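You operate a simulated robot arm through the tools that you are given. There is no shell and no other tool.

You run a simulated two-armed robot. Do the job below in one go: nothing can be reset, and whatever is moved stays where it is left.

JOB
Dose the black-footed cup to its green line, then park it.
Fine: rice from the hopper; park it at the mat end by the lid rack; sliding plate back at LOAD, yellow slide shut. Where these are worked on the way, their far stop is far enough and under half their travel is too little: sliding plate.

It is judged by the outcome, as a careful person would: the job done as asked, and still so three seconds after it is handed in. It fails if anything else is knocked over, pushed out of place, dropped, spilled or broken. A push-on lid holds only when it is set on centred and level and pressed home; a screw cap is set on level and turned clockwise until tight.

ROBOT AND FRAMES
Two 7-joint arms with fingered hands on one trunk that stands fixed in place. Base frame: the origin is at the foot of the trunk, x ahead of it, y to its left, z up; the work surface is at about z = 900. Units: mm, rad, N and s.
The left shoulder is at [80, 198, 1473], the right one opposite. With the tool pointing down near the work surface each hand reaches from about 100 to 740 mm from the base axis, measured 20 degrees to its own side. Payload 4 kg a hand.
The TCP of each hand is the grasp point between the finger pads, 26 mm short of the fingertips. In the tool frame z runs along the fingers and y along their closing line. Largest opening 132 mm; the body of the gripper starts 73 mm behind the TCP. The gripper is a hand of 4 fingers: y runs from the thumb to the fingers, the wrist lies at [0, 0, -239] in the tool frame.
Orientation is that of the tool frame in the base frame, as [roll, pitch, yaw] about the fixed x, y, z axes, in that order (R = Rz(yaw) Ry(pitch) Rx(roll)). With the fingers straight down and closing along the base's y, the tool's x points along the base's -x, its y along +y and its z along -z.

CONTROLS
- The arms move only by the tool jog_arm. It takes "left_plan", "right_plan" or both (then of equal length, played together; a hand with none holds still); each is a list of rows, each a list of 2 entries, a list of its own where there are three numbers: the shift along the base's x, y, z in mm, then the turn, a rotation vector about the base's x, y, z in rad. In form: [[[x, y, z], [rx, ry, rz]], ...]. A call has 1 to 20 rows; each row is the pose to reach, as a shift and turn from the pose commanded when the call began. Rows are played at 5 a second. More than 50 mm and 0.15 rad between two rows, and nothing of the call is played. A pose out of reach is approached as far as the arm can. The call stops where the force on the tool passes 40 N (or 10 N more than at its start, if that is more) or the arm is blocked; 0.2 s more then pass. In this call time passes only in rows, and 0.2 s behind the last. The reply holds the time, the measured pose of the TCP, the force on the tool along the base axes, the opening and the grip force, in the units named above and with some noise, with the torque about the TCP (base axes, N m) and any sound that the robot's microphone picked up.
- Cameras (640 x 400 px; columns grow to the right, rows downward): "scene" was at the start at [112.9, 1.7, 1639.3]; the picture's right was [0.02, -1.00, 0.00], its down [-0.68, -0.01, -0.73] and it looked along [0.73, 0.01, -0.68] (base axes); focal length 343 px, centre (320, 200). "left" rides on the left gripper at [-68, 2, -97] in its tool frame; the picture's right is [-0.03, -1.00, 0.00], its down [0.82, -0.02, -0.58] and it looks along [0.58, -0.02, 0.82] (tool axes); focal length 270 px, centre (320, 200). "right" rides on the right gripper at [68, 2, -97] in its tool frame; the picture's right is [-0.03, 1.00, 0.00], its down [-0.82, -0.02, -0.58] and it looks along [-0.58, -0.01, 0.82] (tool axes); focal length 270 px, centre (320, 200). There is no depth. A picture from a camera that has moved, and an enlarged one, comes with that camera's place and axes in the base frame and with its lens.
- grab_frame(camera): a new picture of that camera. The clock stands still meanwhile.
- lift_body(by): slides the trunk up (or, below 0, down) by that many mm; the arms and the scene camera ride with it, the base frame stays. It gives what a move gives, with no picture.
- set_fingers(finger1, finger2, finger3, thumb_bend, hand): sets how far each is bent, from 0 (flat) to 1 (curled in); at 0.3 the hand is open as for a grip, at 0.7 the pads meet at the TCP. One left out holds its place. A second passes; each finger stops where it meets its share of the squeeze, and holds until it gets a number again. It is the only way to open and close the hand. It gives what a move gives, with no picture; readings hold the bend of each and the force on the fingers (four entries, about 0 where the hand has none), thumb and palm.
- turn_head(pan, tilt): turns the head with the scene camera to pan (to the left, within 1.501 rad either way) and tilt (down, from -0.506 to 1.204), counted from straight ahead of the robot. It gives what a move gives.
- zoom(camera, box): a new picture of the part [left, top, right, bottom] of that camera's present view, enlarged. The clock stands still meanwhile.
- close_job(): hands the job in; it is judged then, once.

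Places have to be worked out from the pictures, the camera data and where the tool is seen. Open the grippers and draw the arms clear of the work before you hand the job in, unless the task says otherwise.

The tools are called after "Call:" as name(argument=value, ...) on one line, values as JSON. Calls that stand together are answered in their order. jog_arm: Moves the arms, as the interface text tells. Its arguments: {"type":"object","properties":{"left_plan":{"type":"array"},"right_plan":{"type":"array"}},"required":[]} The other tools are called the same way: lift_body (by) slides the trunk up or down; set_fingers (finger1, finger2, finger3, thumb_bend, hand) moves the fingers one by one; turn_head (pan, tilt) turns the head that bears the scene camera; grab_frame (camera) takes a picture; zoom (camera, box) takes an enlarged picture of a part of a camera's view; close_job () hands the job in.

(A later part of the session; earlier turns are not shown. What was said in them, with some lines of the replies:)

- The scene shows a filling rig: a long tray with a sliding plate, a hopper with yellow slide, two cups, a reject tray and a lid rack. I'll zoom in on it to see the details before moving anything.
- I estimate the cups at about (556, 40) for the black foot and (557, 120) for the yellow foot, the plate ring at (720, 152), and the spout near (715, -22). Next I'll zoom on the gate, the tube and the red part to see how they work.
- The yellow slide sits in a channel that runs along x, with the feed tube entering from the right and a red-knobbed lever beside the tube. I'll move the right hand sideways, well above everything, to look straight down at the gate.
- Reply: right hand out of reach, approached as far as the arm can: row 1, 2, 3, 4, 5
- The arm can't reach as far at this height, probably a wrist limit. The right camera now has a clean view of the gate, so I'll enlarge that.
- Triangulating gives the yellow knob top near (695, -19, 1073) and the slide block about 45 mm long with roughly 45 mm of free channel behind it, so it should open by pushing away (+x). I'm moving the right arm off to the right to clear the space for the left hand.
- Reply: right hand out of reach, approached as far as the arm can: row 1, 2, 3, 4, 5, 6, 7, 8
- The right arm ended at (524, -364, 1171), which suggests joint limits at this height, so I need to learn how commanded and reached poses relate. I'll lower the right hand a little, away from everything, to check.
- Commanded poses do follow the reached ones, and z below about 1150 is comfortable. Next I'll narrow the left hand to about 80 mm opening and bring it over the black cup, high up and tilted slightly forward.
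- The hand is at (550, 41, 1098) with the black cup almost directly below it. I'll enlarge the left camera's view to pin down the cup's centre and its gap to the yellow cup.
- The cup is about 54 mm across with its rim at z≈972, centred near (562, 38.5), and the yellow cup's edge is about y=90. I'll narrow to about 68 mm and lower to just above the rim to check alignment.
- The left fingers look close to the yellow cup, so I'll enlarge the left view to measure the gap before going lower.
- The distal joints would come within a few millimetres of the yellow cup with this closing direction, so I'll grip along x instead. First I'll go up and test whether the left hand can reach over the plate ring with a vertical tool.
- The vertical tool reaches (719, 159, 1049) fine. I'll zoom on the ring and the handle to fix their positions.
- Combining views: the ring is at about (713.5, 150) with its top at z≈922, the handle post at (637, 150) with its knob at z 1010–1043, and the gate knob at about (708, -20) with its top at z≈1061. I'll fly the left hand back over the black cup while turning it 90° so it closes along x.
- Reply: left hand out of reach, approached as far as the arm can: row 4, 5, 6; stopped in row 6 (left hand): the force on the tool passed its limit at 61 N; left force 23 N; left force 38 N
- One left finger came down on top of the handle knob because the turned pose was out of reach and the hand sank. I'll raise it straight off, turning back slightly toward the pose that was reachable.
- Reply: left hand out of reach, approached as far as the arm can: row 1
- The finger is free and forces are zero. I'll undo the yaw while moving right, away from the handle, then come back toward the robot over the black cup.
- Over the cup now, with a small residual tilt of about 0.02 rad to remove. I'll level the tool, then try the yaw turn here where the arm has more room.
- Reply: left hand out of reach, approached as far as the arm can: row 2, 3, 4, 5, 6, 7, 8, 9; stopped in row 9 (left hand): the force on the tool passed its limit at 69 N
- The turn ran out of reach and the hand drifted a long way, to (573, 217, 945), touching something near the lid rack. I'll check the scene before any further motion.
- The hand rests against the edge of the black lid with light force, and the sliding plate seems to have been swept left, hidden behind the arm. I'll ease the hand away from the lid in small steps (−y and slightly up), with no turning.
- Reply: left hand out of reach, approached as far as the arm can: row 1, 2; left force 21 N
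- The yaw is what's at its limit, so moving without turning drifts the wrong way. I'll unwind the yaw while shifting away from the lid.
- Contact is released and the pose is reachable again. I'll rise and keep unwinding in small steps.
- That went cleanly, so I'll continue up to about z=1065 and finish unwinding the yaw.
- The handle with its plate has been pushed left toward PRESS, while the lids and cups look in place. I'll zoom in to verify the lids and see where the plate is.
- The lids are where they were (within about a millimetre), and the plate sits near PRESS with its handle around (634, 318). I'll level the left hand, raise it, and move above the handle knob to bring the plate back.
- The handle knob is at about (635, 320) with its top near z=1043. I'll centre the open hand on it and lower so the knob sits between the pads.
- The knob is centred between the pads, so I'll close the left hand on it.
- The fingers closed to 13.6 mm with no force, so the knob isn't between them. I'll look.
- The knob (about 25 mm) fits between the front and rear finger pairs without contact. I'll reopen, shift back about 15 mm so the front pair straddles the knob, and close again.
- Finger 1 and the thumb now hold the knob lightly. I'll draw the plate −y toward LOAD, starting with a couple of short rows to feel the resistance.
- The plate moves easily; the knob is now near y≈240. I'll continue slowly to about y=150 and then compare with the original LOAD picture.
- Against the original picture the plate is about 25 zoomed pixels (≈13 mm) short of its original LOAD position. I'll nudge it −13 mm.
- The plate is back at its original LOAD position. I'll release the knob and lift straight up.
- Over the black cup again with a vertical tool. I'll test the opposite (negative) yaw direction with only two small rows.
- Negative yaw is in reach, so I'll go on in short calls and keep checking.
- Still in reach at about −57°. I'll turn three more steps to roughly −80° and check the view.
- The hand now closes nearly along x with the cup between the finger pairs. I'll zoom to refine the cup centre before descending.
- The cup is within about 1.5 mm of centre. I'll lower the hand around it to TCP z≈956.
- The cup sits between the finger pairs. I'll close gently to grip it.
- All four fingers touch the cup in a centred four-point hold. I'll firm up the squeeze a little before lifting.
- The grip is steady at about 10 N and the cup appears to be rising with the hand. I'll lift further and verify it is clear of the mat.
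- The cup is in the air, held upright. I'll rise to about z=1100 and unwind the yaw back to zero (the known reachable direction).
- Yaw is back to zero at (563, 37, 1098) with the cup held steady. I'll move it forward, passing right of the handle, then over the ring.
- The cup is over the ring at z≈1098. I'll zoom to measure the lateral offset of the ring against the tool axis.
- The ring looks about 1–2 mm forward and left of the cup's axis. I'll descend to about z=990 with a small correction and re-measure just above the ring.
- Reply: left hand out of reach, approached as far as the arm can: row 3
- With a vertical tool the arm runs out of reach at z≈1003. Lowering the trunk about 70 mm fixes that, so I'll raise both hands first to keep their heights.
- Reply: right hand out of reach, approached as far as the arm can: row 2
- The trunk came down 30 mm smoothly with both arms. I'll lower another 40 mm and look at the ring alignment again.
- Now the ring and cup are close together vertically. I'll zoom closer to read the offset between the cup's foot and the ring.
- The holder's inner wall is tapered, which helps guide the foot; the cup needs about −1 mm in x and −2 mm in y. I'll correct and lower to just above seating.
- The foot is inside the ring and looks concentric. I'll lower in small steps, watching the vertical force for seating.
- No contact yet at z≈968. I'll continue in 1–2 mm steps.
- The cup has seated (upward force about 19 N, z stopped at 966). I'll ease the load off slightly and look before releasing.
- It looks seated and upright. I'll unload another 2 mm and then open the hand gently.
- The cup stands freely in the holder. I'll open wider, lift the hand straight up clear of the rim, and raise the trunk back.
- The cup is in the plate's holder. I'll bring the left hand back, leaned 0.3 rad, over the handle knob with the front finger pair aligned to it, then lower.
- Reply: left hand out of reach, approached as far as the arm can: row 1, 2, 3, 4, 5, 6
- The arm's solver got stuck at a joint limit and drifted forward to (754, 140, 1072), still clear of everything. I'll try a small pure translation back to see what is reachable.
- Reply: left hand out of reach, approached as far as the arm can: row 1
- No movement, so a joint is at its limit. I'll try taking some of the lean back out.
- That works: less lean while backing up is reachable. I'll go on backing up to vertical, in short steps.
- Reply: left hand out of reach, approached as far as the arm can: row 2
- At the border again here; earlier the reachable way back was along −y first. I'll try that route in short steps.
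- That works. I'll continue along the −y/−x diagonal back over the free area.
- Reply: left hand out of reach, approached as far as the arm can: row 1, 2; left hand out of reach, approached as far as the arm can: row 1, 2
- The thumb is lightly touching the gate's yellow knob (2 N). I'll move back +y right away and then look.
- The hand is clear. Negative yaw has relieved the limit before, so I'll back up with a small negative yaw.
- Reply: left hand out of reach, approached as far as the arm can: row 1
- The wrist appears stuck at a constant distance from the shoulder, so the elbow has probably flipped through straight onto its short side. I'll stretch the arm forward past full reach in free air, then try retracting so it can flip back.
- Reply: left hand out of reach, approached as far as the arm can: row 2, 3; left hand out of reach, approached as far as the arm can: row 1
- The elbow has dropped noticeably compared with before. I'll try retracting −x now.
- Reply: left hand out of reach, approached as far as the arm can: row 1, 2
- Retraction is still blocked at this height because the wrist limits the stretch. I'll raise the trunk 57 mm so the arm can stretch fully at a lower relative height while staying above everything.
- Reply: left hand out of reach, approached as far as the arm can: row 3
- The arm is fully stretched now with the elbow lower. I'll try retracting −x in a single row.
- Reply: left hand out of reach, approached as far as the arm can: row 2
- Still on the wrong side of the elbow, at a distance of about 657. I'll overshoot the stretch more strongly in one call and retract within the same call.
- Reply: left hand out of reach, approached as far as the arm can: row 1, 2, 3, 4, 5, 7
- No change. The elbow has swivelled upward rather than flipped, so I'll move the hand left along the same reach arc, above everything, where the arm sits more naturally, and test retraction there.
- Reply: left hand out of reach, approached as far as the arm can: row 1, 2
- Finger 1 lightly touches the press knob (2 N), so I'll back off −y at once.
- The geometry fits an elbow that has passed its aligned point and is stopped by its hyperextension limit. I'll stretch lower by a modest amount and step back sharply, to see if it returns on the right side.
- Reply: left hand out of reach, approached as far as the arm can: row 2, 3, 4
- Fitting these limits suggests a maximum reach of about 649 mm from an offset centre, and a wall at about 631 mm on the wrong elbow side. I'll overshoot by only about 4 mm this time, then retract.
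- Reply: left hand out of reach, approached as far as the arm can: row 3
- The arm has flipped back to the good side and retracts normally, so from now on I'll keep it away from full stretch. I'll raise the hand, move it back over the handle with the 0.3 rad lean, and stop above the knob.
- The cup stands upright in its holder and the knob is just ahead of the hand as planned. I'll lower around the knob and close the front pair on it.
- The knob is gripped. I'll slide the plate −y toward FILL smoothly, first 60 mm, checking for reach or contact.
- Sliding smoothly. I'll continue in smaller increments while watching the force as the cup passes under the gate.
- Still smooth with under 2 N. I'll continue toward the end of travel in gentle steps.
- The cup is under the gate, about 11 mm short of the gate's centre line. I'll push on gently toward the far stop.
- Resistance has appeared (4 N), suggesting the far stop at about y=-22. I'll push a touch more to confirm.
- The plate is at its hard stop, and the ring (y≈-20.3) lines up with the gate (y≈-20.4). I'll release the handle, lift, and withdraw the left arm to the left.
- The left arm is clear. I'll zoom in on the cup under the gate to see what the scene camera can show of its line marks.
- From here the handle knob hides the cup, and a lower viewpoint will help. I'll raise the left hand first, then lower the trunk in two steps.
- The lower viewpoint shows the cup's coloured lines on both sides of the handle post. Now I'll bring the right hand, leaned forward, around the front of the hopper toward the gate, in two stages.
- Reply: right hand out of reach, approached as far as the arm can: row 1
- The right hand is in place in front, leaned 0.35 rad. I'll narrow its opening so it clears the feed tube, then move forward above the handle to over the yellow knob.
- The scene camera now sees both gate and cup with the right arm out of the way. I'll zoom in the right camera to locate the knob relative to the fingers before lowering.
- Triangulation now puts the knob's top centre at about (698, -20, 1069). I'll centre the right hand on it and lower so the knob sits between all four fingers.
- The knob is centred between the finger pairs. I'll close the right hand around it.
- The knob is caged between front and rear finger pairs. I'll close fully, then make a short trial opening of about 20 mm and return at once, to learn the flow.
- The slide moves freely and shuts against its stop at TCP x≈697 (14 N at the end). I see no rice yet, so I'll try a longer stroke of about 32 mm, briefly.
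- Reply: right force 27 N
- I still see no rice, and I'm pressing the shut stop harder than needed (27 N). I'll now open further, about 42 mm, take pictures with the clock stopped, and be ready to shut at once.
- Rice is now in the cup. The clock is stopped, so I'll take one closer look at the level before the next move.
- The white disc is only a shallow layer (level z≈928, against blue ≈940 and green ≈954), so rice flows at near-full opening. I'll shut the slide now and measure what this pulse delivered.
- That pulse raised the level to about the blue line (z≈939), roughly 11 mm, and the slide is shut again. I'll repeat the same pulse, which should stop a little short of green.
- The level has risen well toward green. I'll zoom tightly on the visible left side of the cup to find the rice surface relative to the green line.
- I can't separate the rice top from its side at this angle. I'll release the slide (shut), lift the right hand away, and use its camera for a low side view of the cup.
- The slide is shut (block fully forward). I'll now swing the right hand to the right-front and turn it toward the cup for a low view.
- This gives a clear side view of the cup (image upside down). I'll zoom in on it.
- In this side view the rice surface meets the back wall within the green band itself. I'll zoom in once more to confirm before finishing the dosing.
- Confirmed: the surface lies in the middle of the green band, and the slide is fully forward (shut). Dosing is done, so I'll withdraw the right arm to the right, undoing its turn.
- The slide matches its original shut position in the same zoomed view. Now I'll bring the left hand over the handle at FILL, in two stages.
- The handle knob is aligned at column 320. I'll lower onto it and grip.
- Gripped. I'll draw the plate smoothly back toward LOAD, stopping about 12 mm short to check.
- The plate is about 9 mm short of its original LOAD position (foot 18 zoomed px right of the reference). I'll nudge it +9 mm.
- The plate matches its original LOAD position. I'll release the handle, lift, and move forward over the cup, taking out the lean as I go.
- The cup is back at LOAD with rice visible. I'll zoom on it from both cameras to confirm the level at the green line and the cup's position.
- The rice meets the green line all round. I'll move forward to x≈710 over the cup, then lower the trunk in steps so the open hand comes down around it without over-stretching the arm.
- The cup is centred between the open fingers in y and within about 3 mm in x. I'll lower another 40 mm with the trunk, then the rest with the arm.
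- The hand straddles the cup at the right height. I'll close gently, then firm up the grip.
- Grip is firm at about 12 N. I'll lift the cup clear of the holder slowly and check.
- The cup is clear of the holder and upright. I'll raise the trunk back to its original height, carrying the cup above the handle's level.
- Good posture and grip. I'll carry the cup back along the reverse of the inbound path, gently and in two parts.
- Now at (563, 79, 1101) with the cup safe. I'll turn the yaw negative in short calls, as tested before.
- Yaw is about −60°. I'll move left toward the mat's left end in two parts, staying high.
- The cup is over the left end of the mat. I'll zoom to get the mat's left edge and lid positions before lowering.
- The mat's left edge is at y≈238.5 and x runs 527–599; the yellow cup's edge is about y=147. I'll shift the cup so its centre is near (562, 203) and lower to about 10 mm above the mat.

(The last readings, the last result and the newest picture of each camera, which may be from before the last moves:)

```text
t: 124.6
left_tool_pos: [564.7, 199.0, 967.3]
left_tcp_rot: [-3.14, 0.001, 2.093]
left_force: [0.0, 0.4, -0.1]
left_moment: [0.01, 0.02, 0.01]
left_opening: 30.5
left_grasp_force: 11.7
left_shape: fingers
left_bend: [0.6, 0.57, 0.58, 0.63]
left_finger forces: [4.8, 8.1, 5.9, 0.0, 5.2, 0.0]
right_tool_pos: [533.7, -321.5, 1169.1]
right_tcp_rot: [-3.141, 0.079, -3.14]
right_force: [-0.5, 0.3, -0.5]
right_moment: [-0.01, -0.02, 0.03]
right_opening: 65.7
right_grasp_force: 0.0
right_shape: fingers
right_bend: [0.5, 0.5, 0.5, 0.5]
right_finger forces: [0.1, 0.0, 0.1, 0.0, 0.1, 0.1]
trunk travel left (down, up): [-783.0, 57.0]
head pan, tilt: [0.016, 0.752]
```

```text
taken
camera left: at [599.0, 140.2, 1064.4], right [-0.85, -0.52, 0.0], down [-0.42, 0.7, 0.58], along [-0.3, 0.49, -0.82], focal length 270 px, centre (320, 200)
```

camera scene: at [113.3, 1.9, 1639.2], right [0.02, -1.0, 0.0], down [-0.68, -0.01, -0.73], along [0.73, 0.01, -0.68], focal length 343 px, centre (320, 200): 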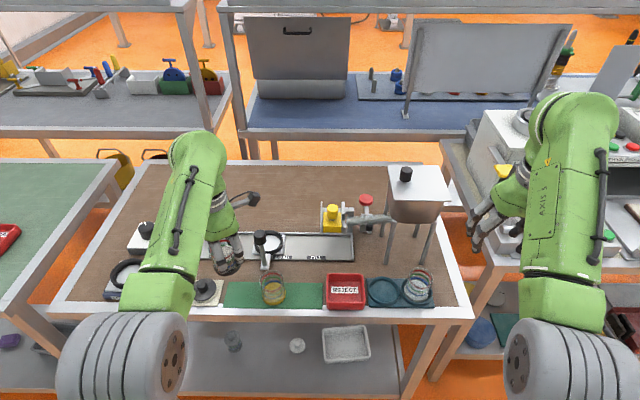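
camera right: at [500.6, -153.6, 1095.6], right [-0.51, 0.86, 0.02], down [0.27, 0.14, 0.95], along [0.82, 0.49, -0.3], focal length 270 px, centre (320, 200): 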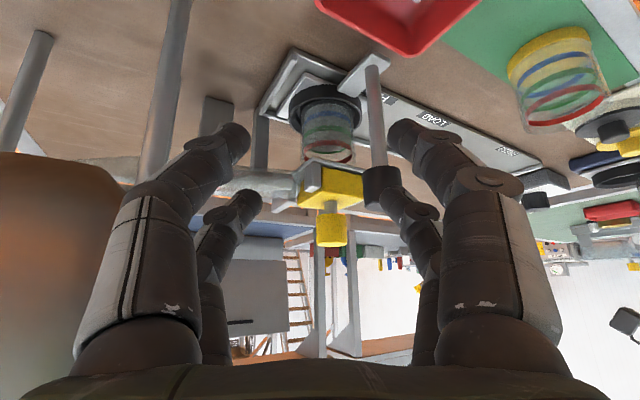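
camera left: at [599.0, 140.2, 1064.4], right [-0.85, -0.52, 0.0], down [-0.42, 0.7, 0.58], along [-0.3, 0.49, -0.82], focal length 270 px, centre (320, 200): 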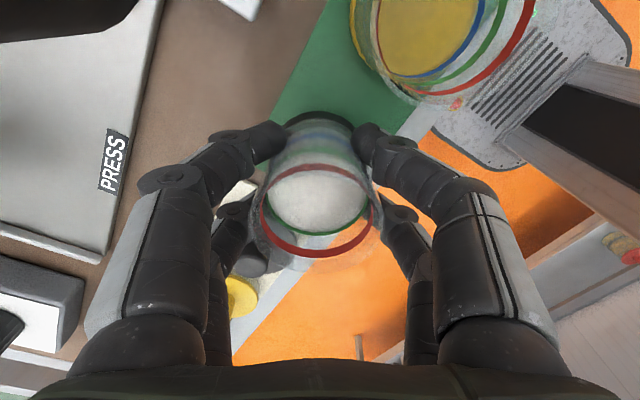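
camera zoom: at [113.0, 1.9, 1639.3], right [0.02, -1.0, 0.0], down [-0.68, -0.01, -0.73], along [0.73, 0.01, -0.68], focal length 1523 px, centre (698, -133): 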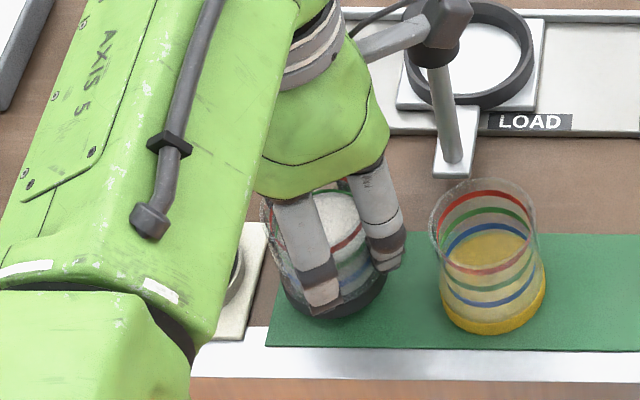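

The hand camera's housing is close to the handle knob on this heading, so before lowering further I'll rotate a bit more negative to swing it away, in small checked steps.

Call:
jog_arm(left_plan=[[[0, 0, 4], [0, 0, -0.06]], [[0, 0, 4], [0, 0, -0.12]]])

Call:
jog_arm(left_plan=[[[0, 0, 0], [0, 0, -0.1]], [[0, 0, 0], [0, 0, -0.2]]])

Call:
zoom(camera="scene", box=[170, 230, 300, 320])

```text
t: 125.2
left_tool_pos: [562.9, 197.6, 971.9]
left_tcp_rot: [-3.14, 0.002, 1.972]
left_force: [-0.1, 0.0, 0.0]
left_moment: [0.01, 0.01, -0.01]
left_opening: 30.6
left_grasp_force: 12.4
left_shape: fingers
left_bend: [0.6, 0.57, 0.58, 0.63]
left_finger forces: [4.8, 8.2, 6.0, 0.0, 5.3, 0.0]
right_tool_pos: [534.2, -321.4, 1168.7]
right_tcp_rot: [-3.14, 0.079, 3.14]
right_force: [0.0, -0.5, 0.3]
right_moment: [-0.02, 0.0, -0.04]
right_opening: 65.8
right_grasp_force: 0.1
right_shape: fingers
right_bend: [0.5, 0.5, 0.5, 0.5]
right_finger forces: [0.0, 0.0, 0.1, 0.0, 0.0, 0.0]
trunk travel left (down, up): [-783.0, 57.0]
head pan, tilt: [0.016, 0.752]
```

```text
t: 125.8
left_tool_pos: [563.5, 197.8, 970.8]
left_tcp_rot: [-3.14, 0.001, 1.771]
left_force: [-0.3, 0.1, -1.1]
left_moment: [0.01, 0.0, 0.03]
left_opening: 30.4
left_grasp_force: 11.9
left_shape: fingers
left_bend: [0.6, 0.57, 0.58, 0.63]
left_finger forces: [4.8, 8.1, 6.1, 0.0, 5.2, 0.1]
right_tool_pos: [534.0, -321.4, 1167.8]
right_tcp_rot: [3.14, 0.08, -3.141]
right_force: [1.1, -0.8, -0.6]
right_moment: [-0.02, -0.02, 0.01]
right_opening: 65.5
right_grasp_force: 0.1
right_shape: fingers
right_bend: [0.5, 0.5, 0.5, 0.5]
right_finger forces: [0.1, 0.0, 0.1, 0.0, 0.0, 0.1]
trunk travel left (down, up): [-783.0, 57.0]
head pan, tilt: [0.016, 0.752]
```

```text
4.44 times, centred on (235, 275) of scene
camera zoom: at [113.0, 1.7, 1639.2], right [0.02, -1.0, 0.0], down [-0.68, -0.01, -0.73], along [0.73, 0.01, -0.68], focal length 1523 px, centre (698, -133)
```

zoom: 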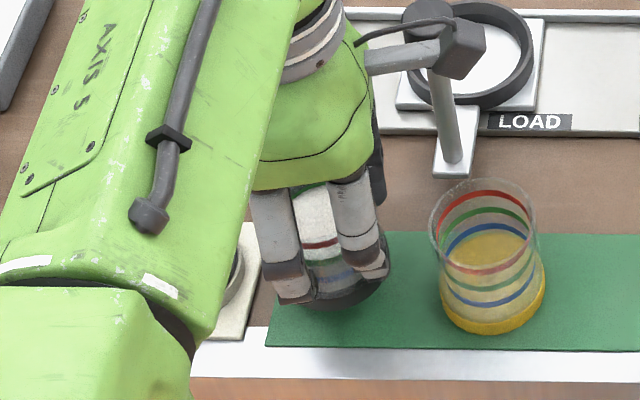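

The camera housing is now well clear of the handle. I'll lower the cup onto the mat in small steps, watching the vertical force.

Call:
jog_arm(left_plan=[[[0, 0, -5], [0, 0, 0]], [[0, 0, -10], [0, 0, 0]], [[0, 0, -13], [0, 0, 0]]])

Call:
jog_arm(left_plan=[[[0, 0, -1], [0, 0, 0]], [[0, 0, -2], [0, 0, 0]]])

```text
t: 126.6
left_tool_pos: [564.2, 197.8, 959.9]
left_tcp_rot: [-3.139, 0.002, 1.771]
left_force: [0.2, -0.6, -1.1]
left_moment: [-0.02, -0.04, -0.01]
left_opening: 30.6
left_grasp_force: 12.5
left_shape: fingers
left_bend: [0.6, 0.57, 0.58, 0.63]
left_finger forces: [4.9, 8.1, 6.0, 0.1, 5.3, 0.1]
right_tool_pos: [533.6, -321.0, 1168.1]
right_tcp_rot: [-3.141, 0.08, 3.141]
right_force: [1.0, -0.2, 0.0]
right_moment: [-0.01, 0.01, 0.01]
right_opening: 65.4
right_grasp_force: 0.0
right_shape: fingers
right_bend: [0.5, 0.5, 0.5, 0.5]
right_finger forces: [0.0, 0.0, 0.0, 0.0, 0.0, 0.0]
trunk travel left (down, up): [-783.0, 57.0]
head pan, tilt: [0.016, 0.752]
```

```text
t: 127.2
left_tool_pos: [565.5, 199.2, 957.3]
left_tcp_rot: [-3.139, 0.001, 1.772]
left_force: [0.5, -0.7, 0.0]
left_moment: [-0.01, 0.02, -0.03]
left_opening: 30.4
left_grasp_force: 12.3
left_shape: fingers
left_bend: [0.6, 0.57, 0.58, 0.63]
left_finger forces: [4.8, 8.0, 5.9, 0.0, 5.1, 0.1]
right_tool_pos: [533.0, -321.4, 1168.2]
right_tcp_rot: [-3.141, 0.079, -3.141]
right_force: [0.5, -0.7, 0.7]
right_moment: [0.0, 0.03, 0.03]
right_opening: 65.3
right_grasp_force: 0.0
right_shape: fingers
right_bend: [0.5, 0.5, 0.5, 0.5]
right_finger forces: [0.1, 0.0, 0.0, 0.0, 0.0, 0.1]
trunk travel left (down, up): [-783.0, 57.0]
head pan, tilt: [0.016, 0.752]
```

No contact yet at z≈957. I'll keep lowering in 1 mm steps.

Call:
jog_arm(left_plan=[[[0, 0, -1], [0, 0, 0]], [[0, 0, -2], [0, 0, 0]]])

Call:
jog_arm(left_plan=[[[0, 0, -1], [0, 0, 0]]])

```text
t: 127.8
left_tool_pos: [565.3, 197.7, 955.0]
left_tcp_rot: [3.141, 0.002, 1.772]
left_force: [0.3, -0.1, -0.2]
left_moment: [0.02, -0.01, -0.01]
left_opening: 30.3
left_grasp_force: 11.9
left_shape: fingers
left_bend: [0.6, 0.57, 0.58, 0.63]
left_finger forces: [4.8, 8.1, 6.0, 0.0, 5.3, 0.0]
right_tool_pos: [534.3, -320.6, 1166.8]
right_tcp_rot: [3.142, 0.08, -3.141]
right_force: [0.1, -0.2, 0.2]
right_moment: [0.0, 0.0, -0.03]
right_opening: 65.6
right_grasp_force: 0.1
right_shape: fingers
right_bend: [0.5, 0.5, 0.5, 0.5]
right_finger forces: [0.0, 0.1, 0.0, 0.0, 0.0, 0.1]
trunk travel left (down, up): [-783.0, 57.0]
head pan, tilt: [0.016, 0.752]
```

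```text
t: 128.2
left_tool_pos: [563.7, 198.7, 953.9]
left_tcp_rot: [-3.14, 0.002, 1.77]
left_force: [-0.2, -1.1, -0.6]
left_moment: [-0.01, -0.04, 0.01]
left_opening: 30.7
left_grasp_force: 11.9
left_shape: fingers
left_bend: [0.6, 0.57, 0.58, 0.63]
left_finger forces: [4.8, 8.1, 6.0, 0.0, 5.2, 0.1]
right_tool_pos: [533.5, -321.5, 1168.3]
right_tcp_rot: [-3.141, 0.079, 3.141]
right_force: [-0.1, 0.0, -0.2]
right_moment: [0.01, 0.01, -0.02]
right_opening: 65.3
right_grasp_force: 0.1
right_shape: fingers
right_bend: [0.5, 0.5, 0.5, 0.5]
right_finger forces: [0.0, 0.1, 0.0, 0.0, 0.0, 0.0]
trunk travel left (down, up): [-783.0, 57.0]
head pan, tilt: [0.016, 0.752]
```

Call:
jog_arm(left_plan=[[[0, 0, -1], [0, 0, 0]], [[0, 0, -2], [0, 0, 0]]])

Call:
zoom(camera="scene", box=[205, 250, 285, 315])

```text
t: 128.8
left_tool_pos: [563.6, 197.5, 953.2]
left_tcp_rot: [3.141, 0.001, 1.771]
left_force: [1.3, -0.7, 4.8]
left_moment: [0.02, -0.01, 0.0]
left_opening: 30.0
left_grasp_force: 12.4
left_shape: fingers
left_bend: [0.61, 0.57, 0.58, 0.63]
left_finger forces: [5.0, 8.7, 6.5, 0.0, 5.5, 0.0]
right_tool_pos: [533.3, -323.5, 1168.6]
right_tcp_rot: [3.141, 0.081, 3.141]
right_force: [0.9, 0.3, -0.3]
right_moment: [0.03, -0.01, -0.01]
right_opening: 65.6
right_grasp_force: 0.0
right_shape: fingers
right_bend: [0.5, 0.5, 0.5, 0.5]
right_finger forces: [0.1, 0.1, 0.1, 0.0, 0.0, 0.0]
trunk travel left (down, up): [-783.0, 57.0]
head pan, tilt: [0.016, 0.752]
```

```text
6.15 times, centred on (245, 282) of scene
camera zoom: at [112.0, 1.3, 1639.4], right [0.02, -1.0, 0.0], down [-0.68, -0.01, -0.73], along [0.73, 0.01, -0.68], focal length 2108 px, centre (782, -308)
```

zoom: 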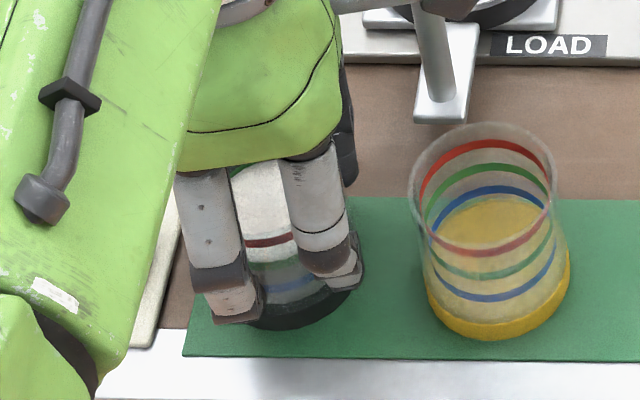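

Contact at z≈953 with 5 N upward: the cup is resting on the mat within its left end. I'll open the hand to release it.

Call:
set_fingers(hand="left", finger1=0.5, finger2=0.5, finger3=0.5, thumb_bend=0.5)

Call:
grab_frame(camera="left")

Call:
zoom(camera="scene", box=[205, 250, 285, 315])

```text
t: 129.8
left_tool_pos: [565.1, 197.2, 951.5]
left_tcp_rot: [3.141, 0.001, 1.771]
left_force: [-0.2, 0.0, 0.0]
left_moment: [0.0, 0.03, 0.0]
left_opening: 65.6
left_grasp_force: 0.0
left_shape: fingers
left_bend: [0.5, 0.5, 0.5, 0.5]
left_finger forces: [0.1, 0.0, 0.0, 0.0, 0.1, 0.0]
right_tool_pos: [534.2, -321.6, 1168.5]
right_tcp_rot: [3.141, 0.079, -3.141]
right_force: [-1.1, 1.0, -0.2]
right_moment: [0.05, -0.01, 0.0]
right_opening: 65.3
right_grasp_force: 0.1
right_shape: fingers
right_bend: [0.5, 0.5, 0.5, 0.5]
right_finger forces: [0.0, 0.1, 0.1, 0.1, 0.0, 0.1]
trunk travel left (down, up): [-783.0, 57.0]
head pan, tilt: [0.016, 0.752]
```

```text
taken
camera left: at [579.7, 130.5, 1048.9], right [-0.97, -0.22, 0.0], down [-0.18, 0.8, 0.58], along [-0.13, 0.56, -0.82], focal length 270 px, centre (320, 200)
```

left: 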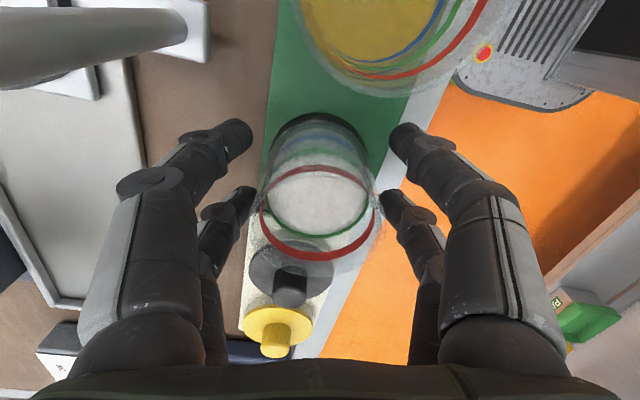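

```text
6.15 times, centred on (245, 282) of scene
camera zoom: at [113.2, 1.7, 1639.2], right [0.02, -1.0, 0.0], down [-0.68, -0.01, -0.73], along [0.73, 0.01, -0.68], focal length 2108 px, centre (782, -308)
```

zoom: 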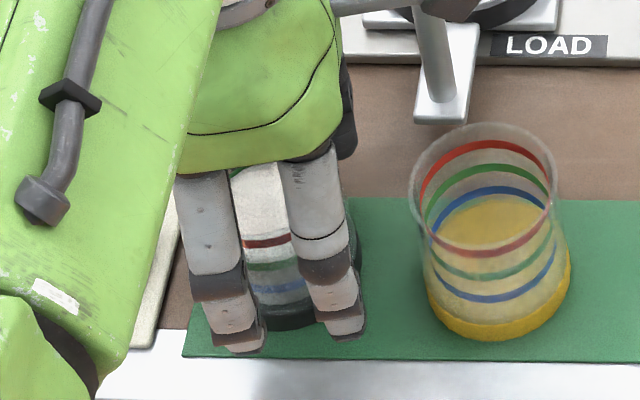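

The cup stands free on the mat. I'll open wider and lift straight up.

Call:
set_fingers(hand="left", finger1=0.44, finger2=0.44, finger3=0.44, thumb_bend=0.44)

Call:
jog_arm(left_plan=[[[0, 0, 20], [0, 0, 0]], [[0, 0, 55], [0, 0, 0]]])

Call:
jog_arm(left_plan=[[[0, 0, 30], [0, 0, 0.1]], [[0, 0, 65], [0, 0, 0.2]]])

Call:
grab_frame(camera="left")

```text
t: 130.8
left_tool_pos: [564.6, 198.7, 952.1]
left_tcp_rot: [-3.141, 0.002, 1.771]
left_force: [0.1, 0.1, 0.6]
left_moment: [-0.02, 0.03, 0.0]
left_opening: 86.0
left_grasp_force: 0.0
left_shape: fingers
left_bend: [0.44, 0.44, 0.44, 0.44]
left_finger forces: [0.0, 0.0, 0.0, 0.0, 0.0, 0.0]
right_tool_pos: [533.4, -321.5, 1169.0]
right_tcp_rot: [-3.142, 0.081, 3.142]
right_force: [0.1, 0.0, -1.2]
right_moment: [0.01, 0.0, 0.0]
right_opening: 65.5
right_grasp_force: 0.0
right_shape: fingers
right_bend: [0.5, 0.5, 0.5, 0.5]
right_finger forces: [0.0, 0.1, 0.1, 0.1, 0.0, 0.1]
trunk travel left (down, up): [-783.0, 57.0]
head pan, tilt: [0.016, 0.752]
```

```text
t: 131.4
left_tool_pos: [563.6, 197.0, 1006.3]
left_tcp_rot: [-3.139, 0.0, 1.774]
left_force: [-0.7, 0.1, -0.1]
left_moment: [0.02, 0.0, -0.03]
left_opening: 85.9
left_grasp_force: 0.1
left_shape: fingers
left_bend: [0.44, 0.44, 0.44, 0.44]
left_finger forces: [0.0, 0.0, 0.0, 0.0, 0.0, 0.0]
right_tool_pos: [533.9, -321.3, 1169.0]
right_tcp_rot: [-3.141, 0.082, 3.141]
right_force: [-0.1, -0.1, 0.6]
right_moment: [-0.02, -0.06, -0.04]
right_opening: 65.7
right_grasp_force: 0.0
right_shape: fingers
right_bend: [0.5, 0.5, 0.5, 0.5]
right_finger forces: [0.0, 0.0, 0.1, 0.2, 0.0, 0.0]
trunk travel left (down, up): [-783.0, 57.0]
head pan, tilt: [0.016, 0.752]
```

```text
t: 132.0
left_tool_pos: [562.9, 197.9, 1072.0]
left_tcp_rot: [-3.139, 0.002, 1.973]
left_force: [-0.6, 0.1, -0.3]
left_moment: [0.02, 0.0, -0.02]
left_opening: 85.8
left_grasp_force: 0.0
left_shape: fingers
left_bend: [0.44, 0.44, 0.44, 0.44]
left_finger forces: [0.0, 0.0, 0.0, 0.0, 0.0, 0.0]
right_tool_pos: [533.2, -321.5, 1167.2]
right_tcp_rot: [3.142, 0.08, -3.14]
right_force: [-0.8, 0.1, 0.3]
right_moment: [0.02, 0.01, -0.01]
right_opening: 65.7
right_grasp_force: 0.1
right_shape: fingers
right_bend: [0.5, 0.5, 0.5, 0.5]
right_finger forces: [0.1, 0.0, 0.0, 0.0, 0.0, 0.0]
trunk travel left (down, up): [-783.0, 57.0]
head pan, tilt: [0.016, 0.752]
```

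```text
taken
camera left: at [591.6, 134.8, 1169.4], right [-0.91, -0.41, 0.0], down [-0.34, 0.74, 0.58], along [-0.24, 0.52, -0.82], focal length 270 px, centre (320, 200)
```

left: 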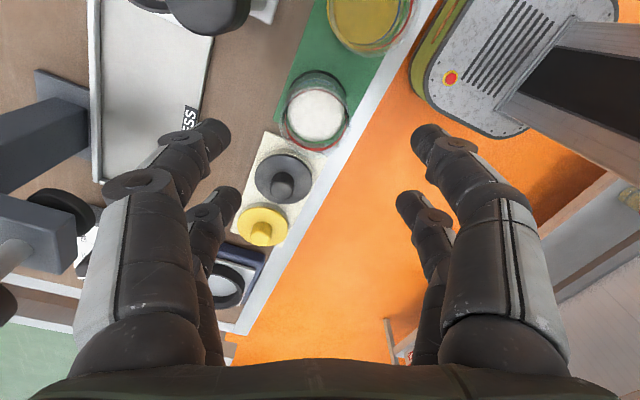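

The cup stands upright on the mat's left end. I'll unwind the yaw and draw the left arm away to its side, in checked parts.

Call:
jog_arm(left_plan=[[[-2, 8, 8], [0, 0, 0.13]], [[-5, 18, 16], [0, 0, 0.26]], [[-8, 30, 24], [0, 0, 0.39]], [[-11, 42, 30], [0, 0, 0.52]]])

Call:
jog_arm(left_plan=[[[-3, 12, 6], [0, 0, 0.13]], [[-6, 26, 12], [0, 0, 0.26]], [[-10, 40, 18], [0, 0, 0.39]], [[-14, 54, 22], [0, 0, 0.52]], [[-16, 68, 26], [0, 0, 0.637]]])

Call:
set_fingers(hand="left", finger1=0.3, finger2=0.3, finger3=0.3, thumb_bend=0.3)

Call:
set_fingers(hand="right", finger1=0.3, finger2=0.3, finger3=0.3, thumb_bend=0.3)

Call:
grab_frame(camera="scene")

Call:
zoom(camera="scene", box=[190, 210, 350, 315])

```text
t: 133.0
left_tool_pos: [553.2, 240.7, 1102.2]
left_tcp_rot: [-3.14, 0.003, 2.493]
left_force: [-0.4, 0.8, 0.8]
left_moment: [0.02, 0.0, 0.0]
left_opening: 86.0
left_grasp_force: 0.0
left_shape: fingers
left_bend: [0.44, 0.44, 0.44, 0.44]
left_finger forces: [0.0, 0.0, 0.0, 0.0, 0.0, 0.0]
right_tool_pos: [533.7, -321.2, 1169.1]
right_tcp_rot: [3.139, 0.08, -3.141]
right_force: [0.3, 1.0, 0.3]
right_moment: [0.0, 0.02, 0.04]
right_opening: 65.4
right_grasp_force: 0.0
right_shape: fingers
right_bend: [0.5, 0.5, 0.5, 0.5]
right_finger forces: [0.0, 0.1, 0.0, 0.0, 0.1, 0.0]
trunk travel left (down, up): [-783.0, 57.0]
head pan, tilt: [0.016, 0.752]
```

```text
t: 134.2
left_tool_pos: [537.2, 309.8, 1127.8]
left_tcp_rot: [-3.139, 0.003, 3.131]
left_force: [0.3, 0.0, 0.1]
left_moment: [-0.01, -0.02, 0.0]
left_opening: 85.8
left_grasp_force: 0.0
left_shape: fingers
left_bend: [0.44, 0.44, 0.44, 0.44]
left_finger forces: [0.0, 0.0, 0.0, 0.0, 0.0, 0.1]
right_tool_pos: [533.4, -321.8, 1168.5]
right_tcp_rot: [-3.141, 0.079, -3.141]
right_force: [0.2, -0.3, -0.1]
right_moment: [0.01, 0.0, -0.02]
right_opening: 65.6
right_grasp_force: 0.1
right_shape: fingers
right_bend: [0.5, 0.5, 0.5, 0.5]
right_finger forces: [0.1, 0.0, 0.0, 0.0, 0.0, 0.0]
trunk travel left (down, up): [-783.0, 57.0]
head pan, tilt: [0.016, 0.752]
```

```text
t: 135.2
left_tool_pos: [536.3, 308.6, 1127.6]
left_tcp_rot: [-3.141, 0.001, 3.13]
left_force: [-0.2, 0.6, 0.5]
left_moment: [-0.04, 0.02, -0.01]
left_opening: 132.3
left_grasp_force: 0.0
left_shape: fingers
left_bend: [0.3, 0.3, 0.3, 0.3]
left_finger forces: [0.1, 0.1, 0.0, 0.0, 0.1, 0.0]
right_tool_pos: [532.9, -321.6, 1168.5]
right_tcp_rot: [-3.141, 0.079, 3.139]
right_force: [0.5, 1.1, -0.1]
right_moment: [0.0, 0.01, -0.04]
right_opening: 65.4
right_grasp_force: 0.0
right_shape: fingers
right_bend: [0.5, 0.5, 0.5, 0.5]
right_finger forces: [0.0, 0.0, 0.0, 0.1, 0.0, 0.0]
trunk travel left (down, up): [-783.0, 57.0]
head pan, tilt: [0.016, 0.752]
```

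```text
t: 136.2
left_tool_pos: [538.0, 308.4, 1127.4]
left_tcp_rot: [-3.14, 0.002, 3.13]
left_force: [-0.3, 0.1, -1.0]
left_moment: [0.03, 0.02, 0.02]
left_opening: 132.5
left_grasp_force: 0.1
left_shape: fingers
left_bend: [0.3, 0.3, 0.3, 0.3]
left_finger forces: [0.1, 0.0, 0.0, 0.0, 0.1, 0.1]
right_tool_pos: [534.1, -321.2, 1168.9]
right_tcp_rot: [-3.141, 0.08, -3.14]
right_force: [0.0, -0.3, -0.3]
right_moment: [-0.03, -0.01, 0.0]
right_opening: 132.5
right_grasp_force: 0.0
right_shape: fingers
right_bend: [0.3, 0.3, 0.3, 0.3]
right_finger forces: [0.0, 0.0, 0.0, 0.0, 0.0, 0.0]
trunk travel left (down, up): [-783.0, 57.0]
head pan, tilt: [0.016, 0.752]
```

```text
taken
camera scene: at [112.9, 1.7, 1639.3], right [0.02, -1.0, 0.0], down [-0.68, -0.01, -0.73], along [0.73, 0.01, -0.68], focal length 343 px, centre (320, 200)
```

scene: 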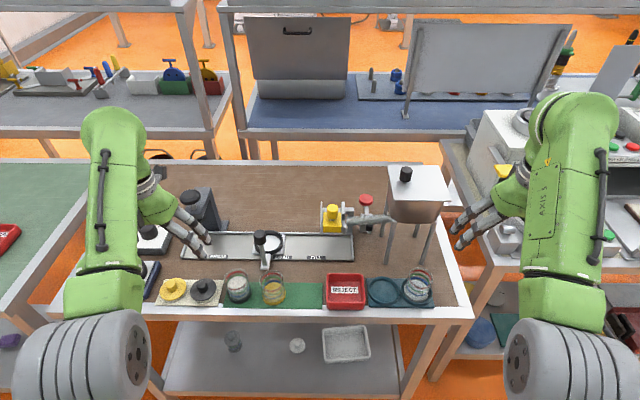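

```text
3.81 times, centred on (270, 262) of scene
camera zoom: at [112.9, 1.7, 1639.3], right [0.02, -1.0, 0.0], down [-0.68, -0.01, -0.73], along [0.73, 0.01, -0.68], focal length 1305 px, centre (510, -38)
```

zoom: 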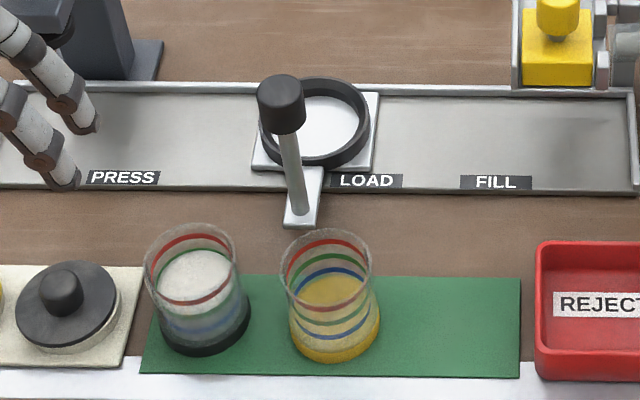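

Both hands are open and clear. I'll do final checks of the plate at LOAD, the slide, the cup's fill and the surroundings against the opening pictures.

Call:
zoom(camera="scene", box=[240, 220, 360, 300])

Call:
zoom(camera="scene", box=[310, 190, 380, 240])

Call:
zoom(camera="scene", box=[220, 262, 260, 310])

Call:
zoom(camera="scene", box=[110, 170, 290, 310])

Call:
zoom(camera="scene", box=[280, 170, 460, 310])

```text
5.00 times, centred on (300, 260) of scene
camera zoom: at [112.9, 1.7, 1639.3], right [0.02, -1.0, 0.0], down [-0.68, -0.01, -0.73], along [0.73, 0.01, -0.68], focal length 1713 px, centre (420, -100)
```

zoom: 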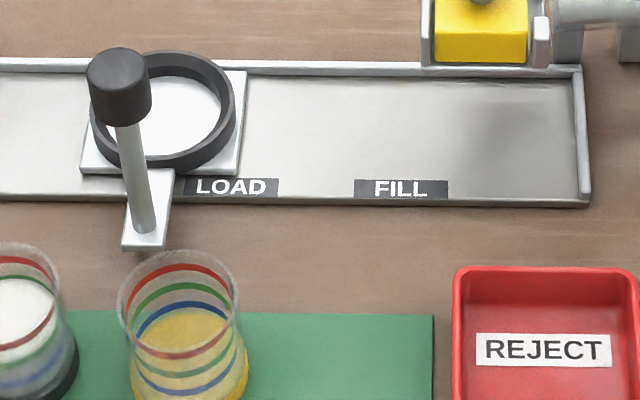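

```text
8.00 times, centred on (345, 215) of scene
camera zoom: at [112.9, 1.7, 1639.3], right [0.02, -1.0, 0.0], down [-0.68, -0.01, -0.73], along [0.73, 0.01, -0.68], focal length 2741 px, centre (120, 80)
```

zoom: 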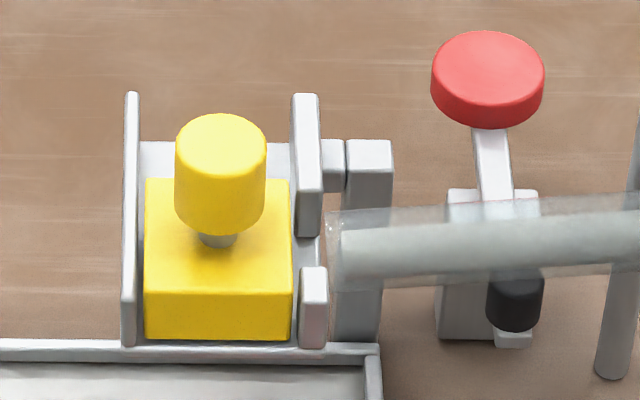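

```text
8.33 times, centred on (240, 286) of scene
camera zoom: at [112.9, 1.7, 1639.3], right [0.02, -1.0, 0.0], down [-0.68, -0.01, -0.73], along [0.73, 0.01, -0.68], focal length 2855 px, centre (987, -517)
```

zoom: 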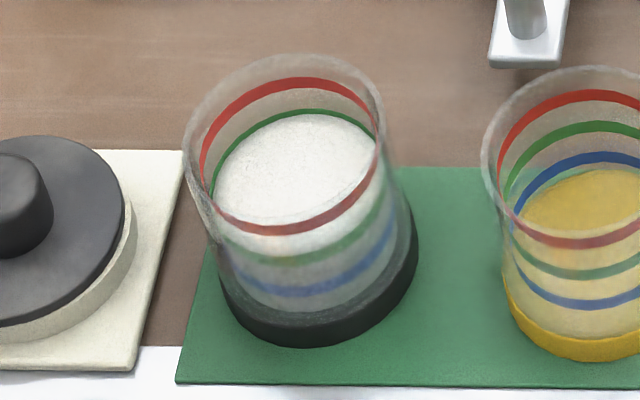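

```text
2.86 times, centred on (200, 240) of scene
camera zoom: at [112.9, 1.7, 1639.3], right [0.02, -1.0, 0.0], down [-0.68, -0.01, -0.73], along [0.73, 0.01, -0.68], focal length 979 px, centre (663, 86)
```

zoom: 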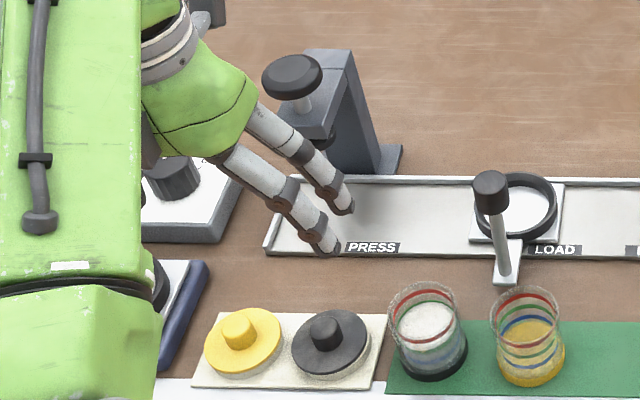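

```text
2.86 times, centred on (370, 240) of scene
camera zoom: at [112.9, 1.7, 1639.3], right [0.02, -1.0, 0.0], down [-0.68, -0.01, -0.73], along [0.73, 0.01, -0.68], focal length 979 px, centre (177, 86)
```

zoom: 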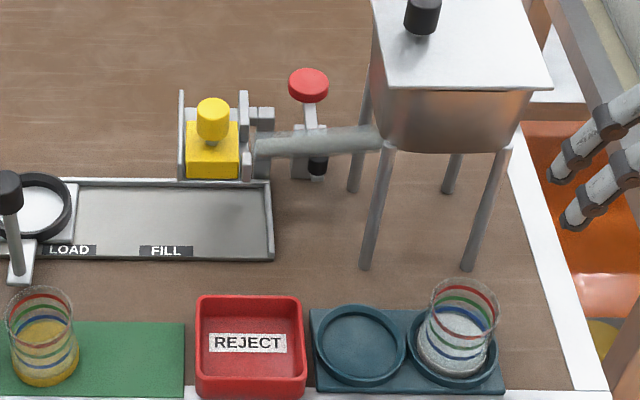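

All checks agree: the black-footed cup stands on the mat end by the lid rack with rice at its green line. The plate is at LOAD, the slide is shut, the lids and other items are in place, and both hands are open and clear. I'm handing the job in.

Call:
close_job()

```text
The job is handed in.
```

The black-footed cup is filled with rice to its green line and parked upright at the mat end by the lid rack. The sliding plate is back at LOAD and the yellow slide is shut. Both match their starting positions in the pictures, and both hands are open and clear.

Some things were touched on the way that weren't meant to be:
- **Sliding plate:** a turn that went out of reach swept it over to PRESS before dosing. I brought it back to LOAD.
- **Black lid:** the same turn pressed a finger against it. It looks unmoved in the before-and-after pictures, to within about 1–2 mm.
- **Handle knob, yellow knob and press knob:** fingers brushed against the yellow knob and the press knob at about 2 N. The plate's handle knob was pressed harder, with one reading of 61 N. I saw no movement from any of these.

I saw nothing spilled or knocked over in the final pictures.
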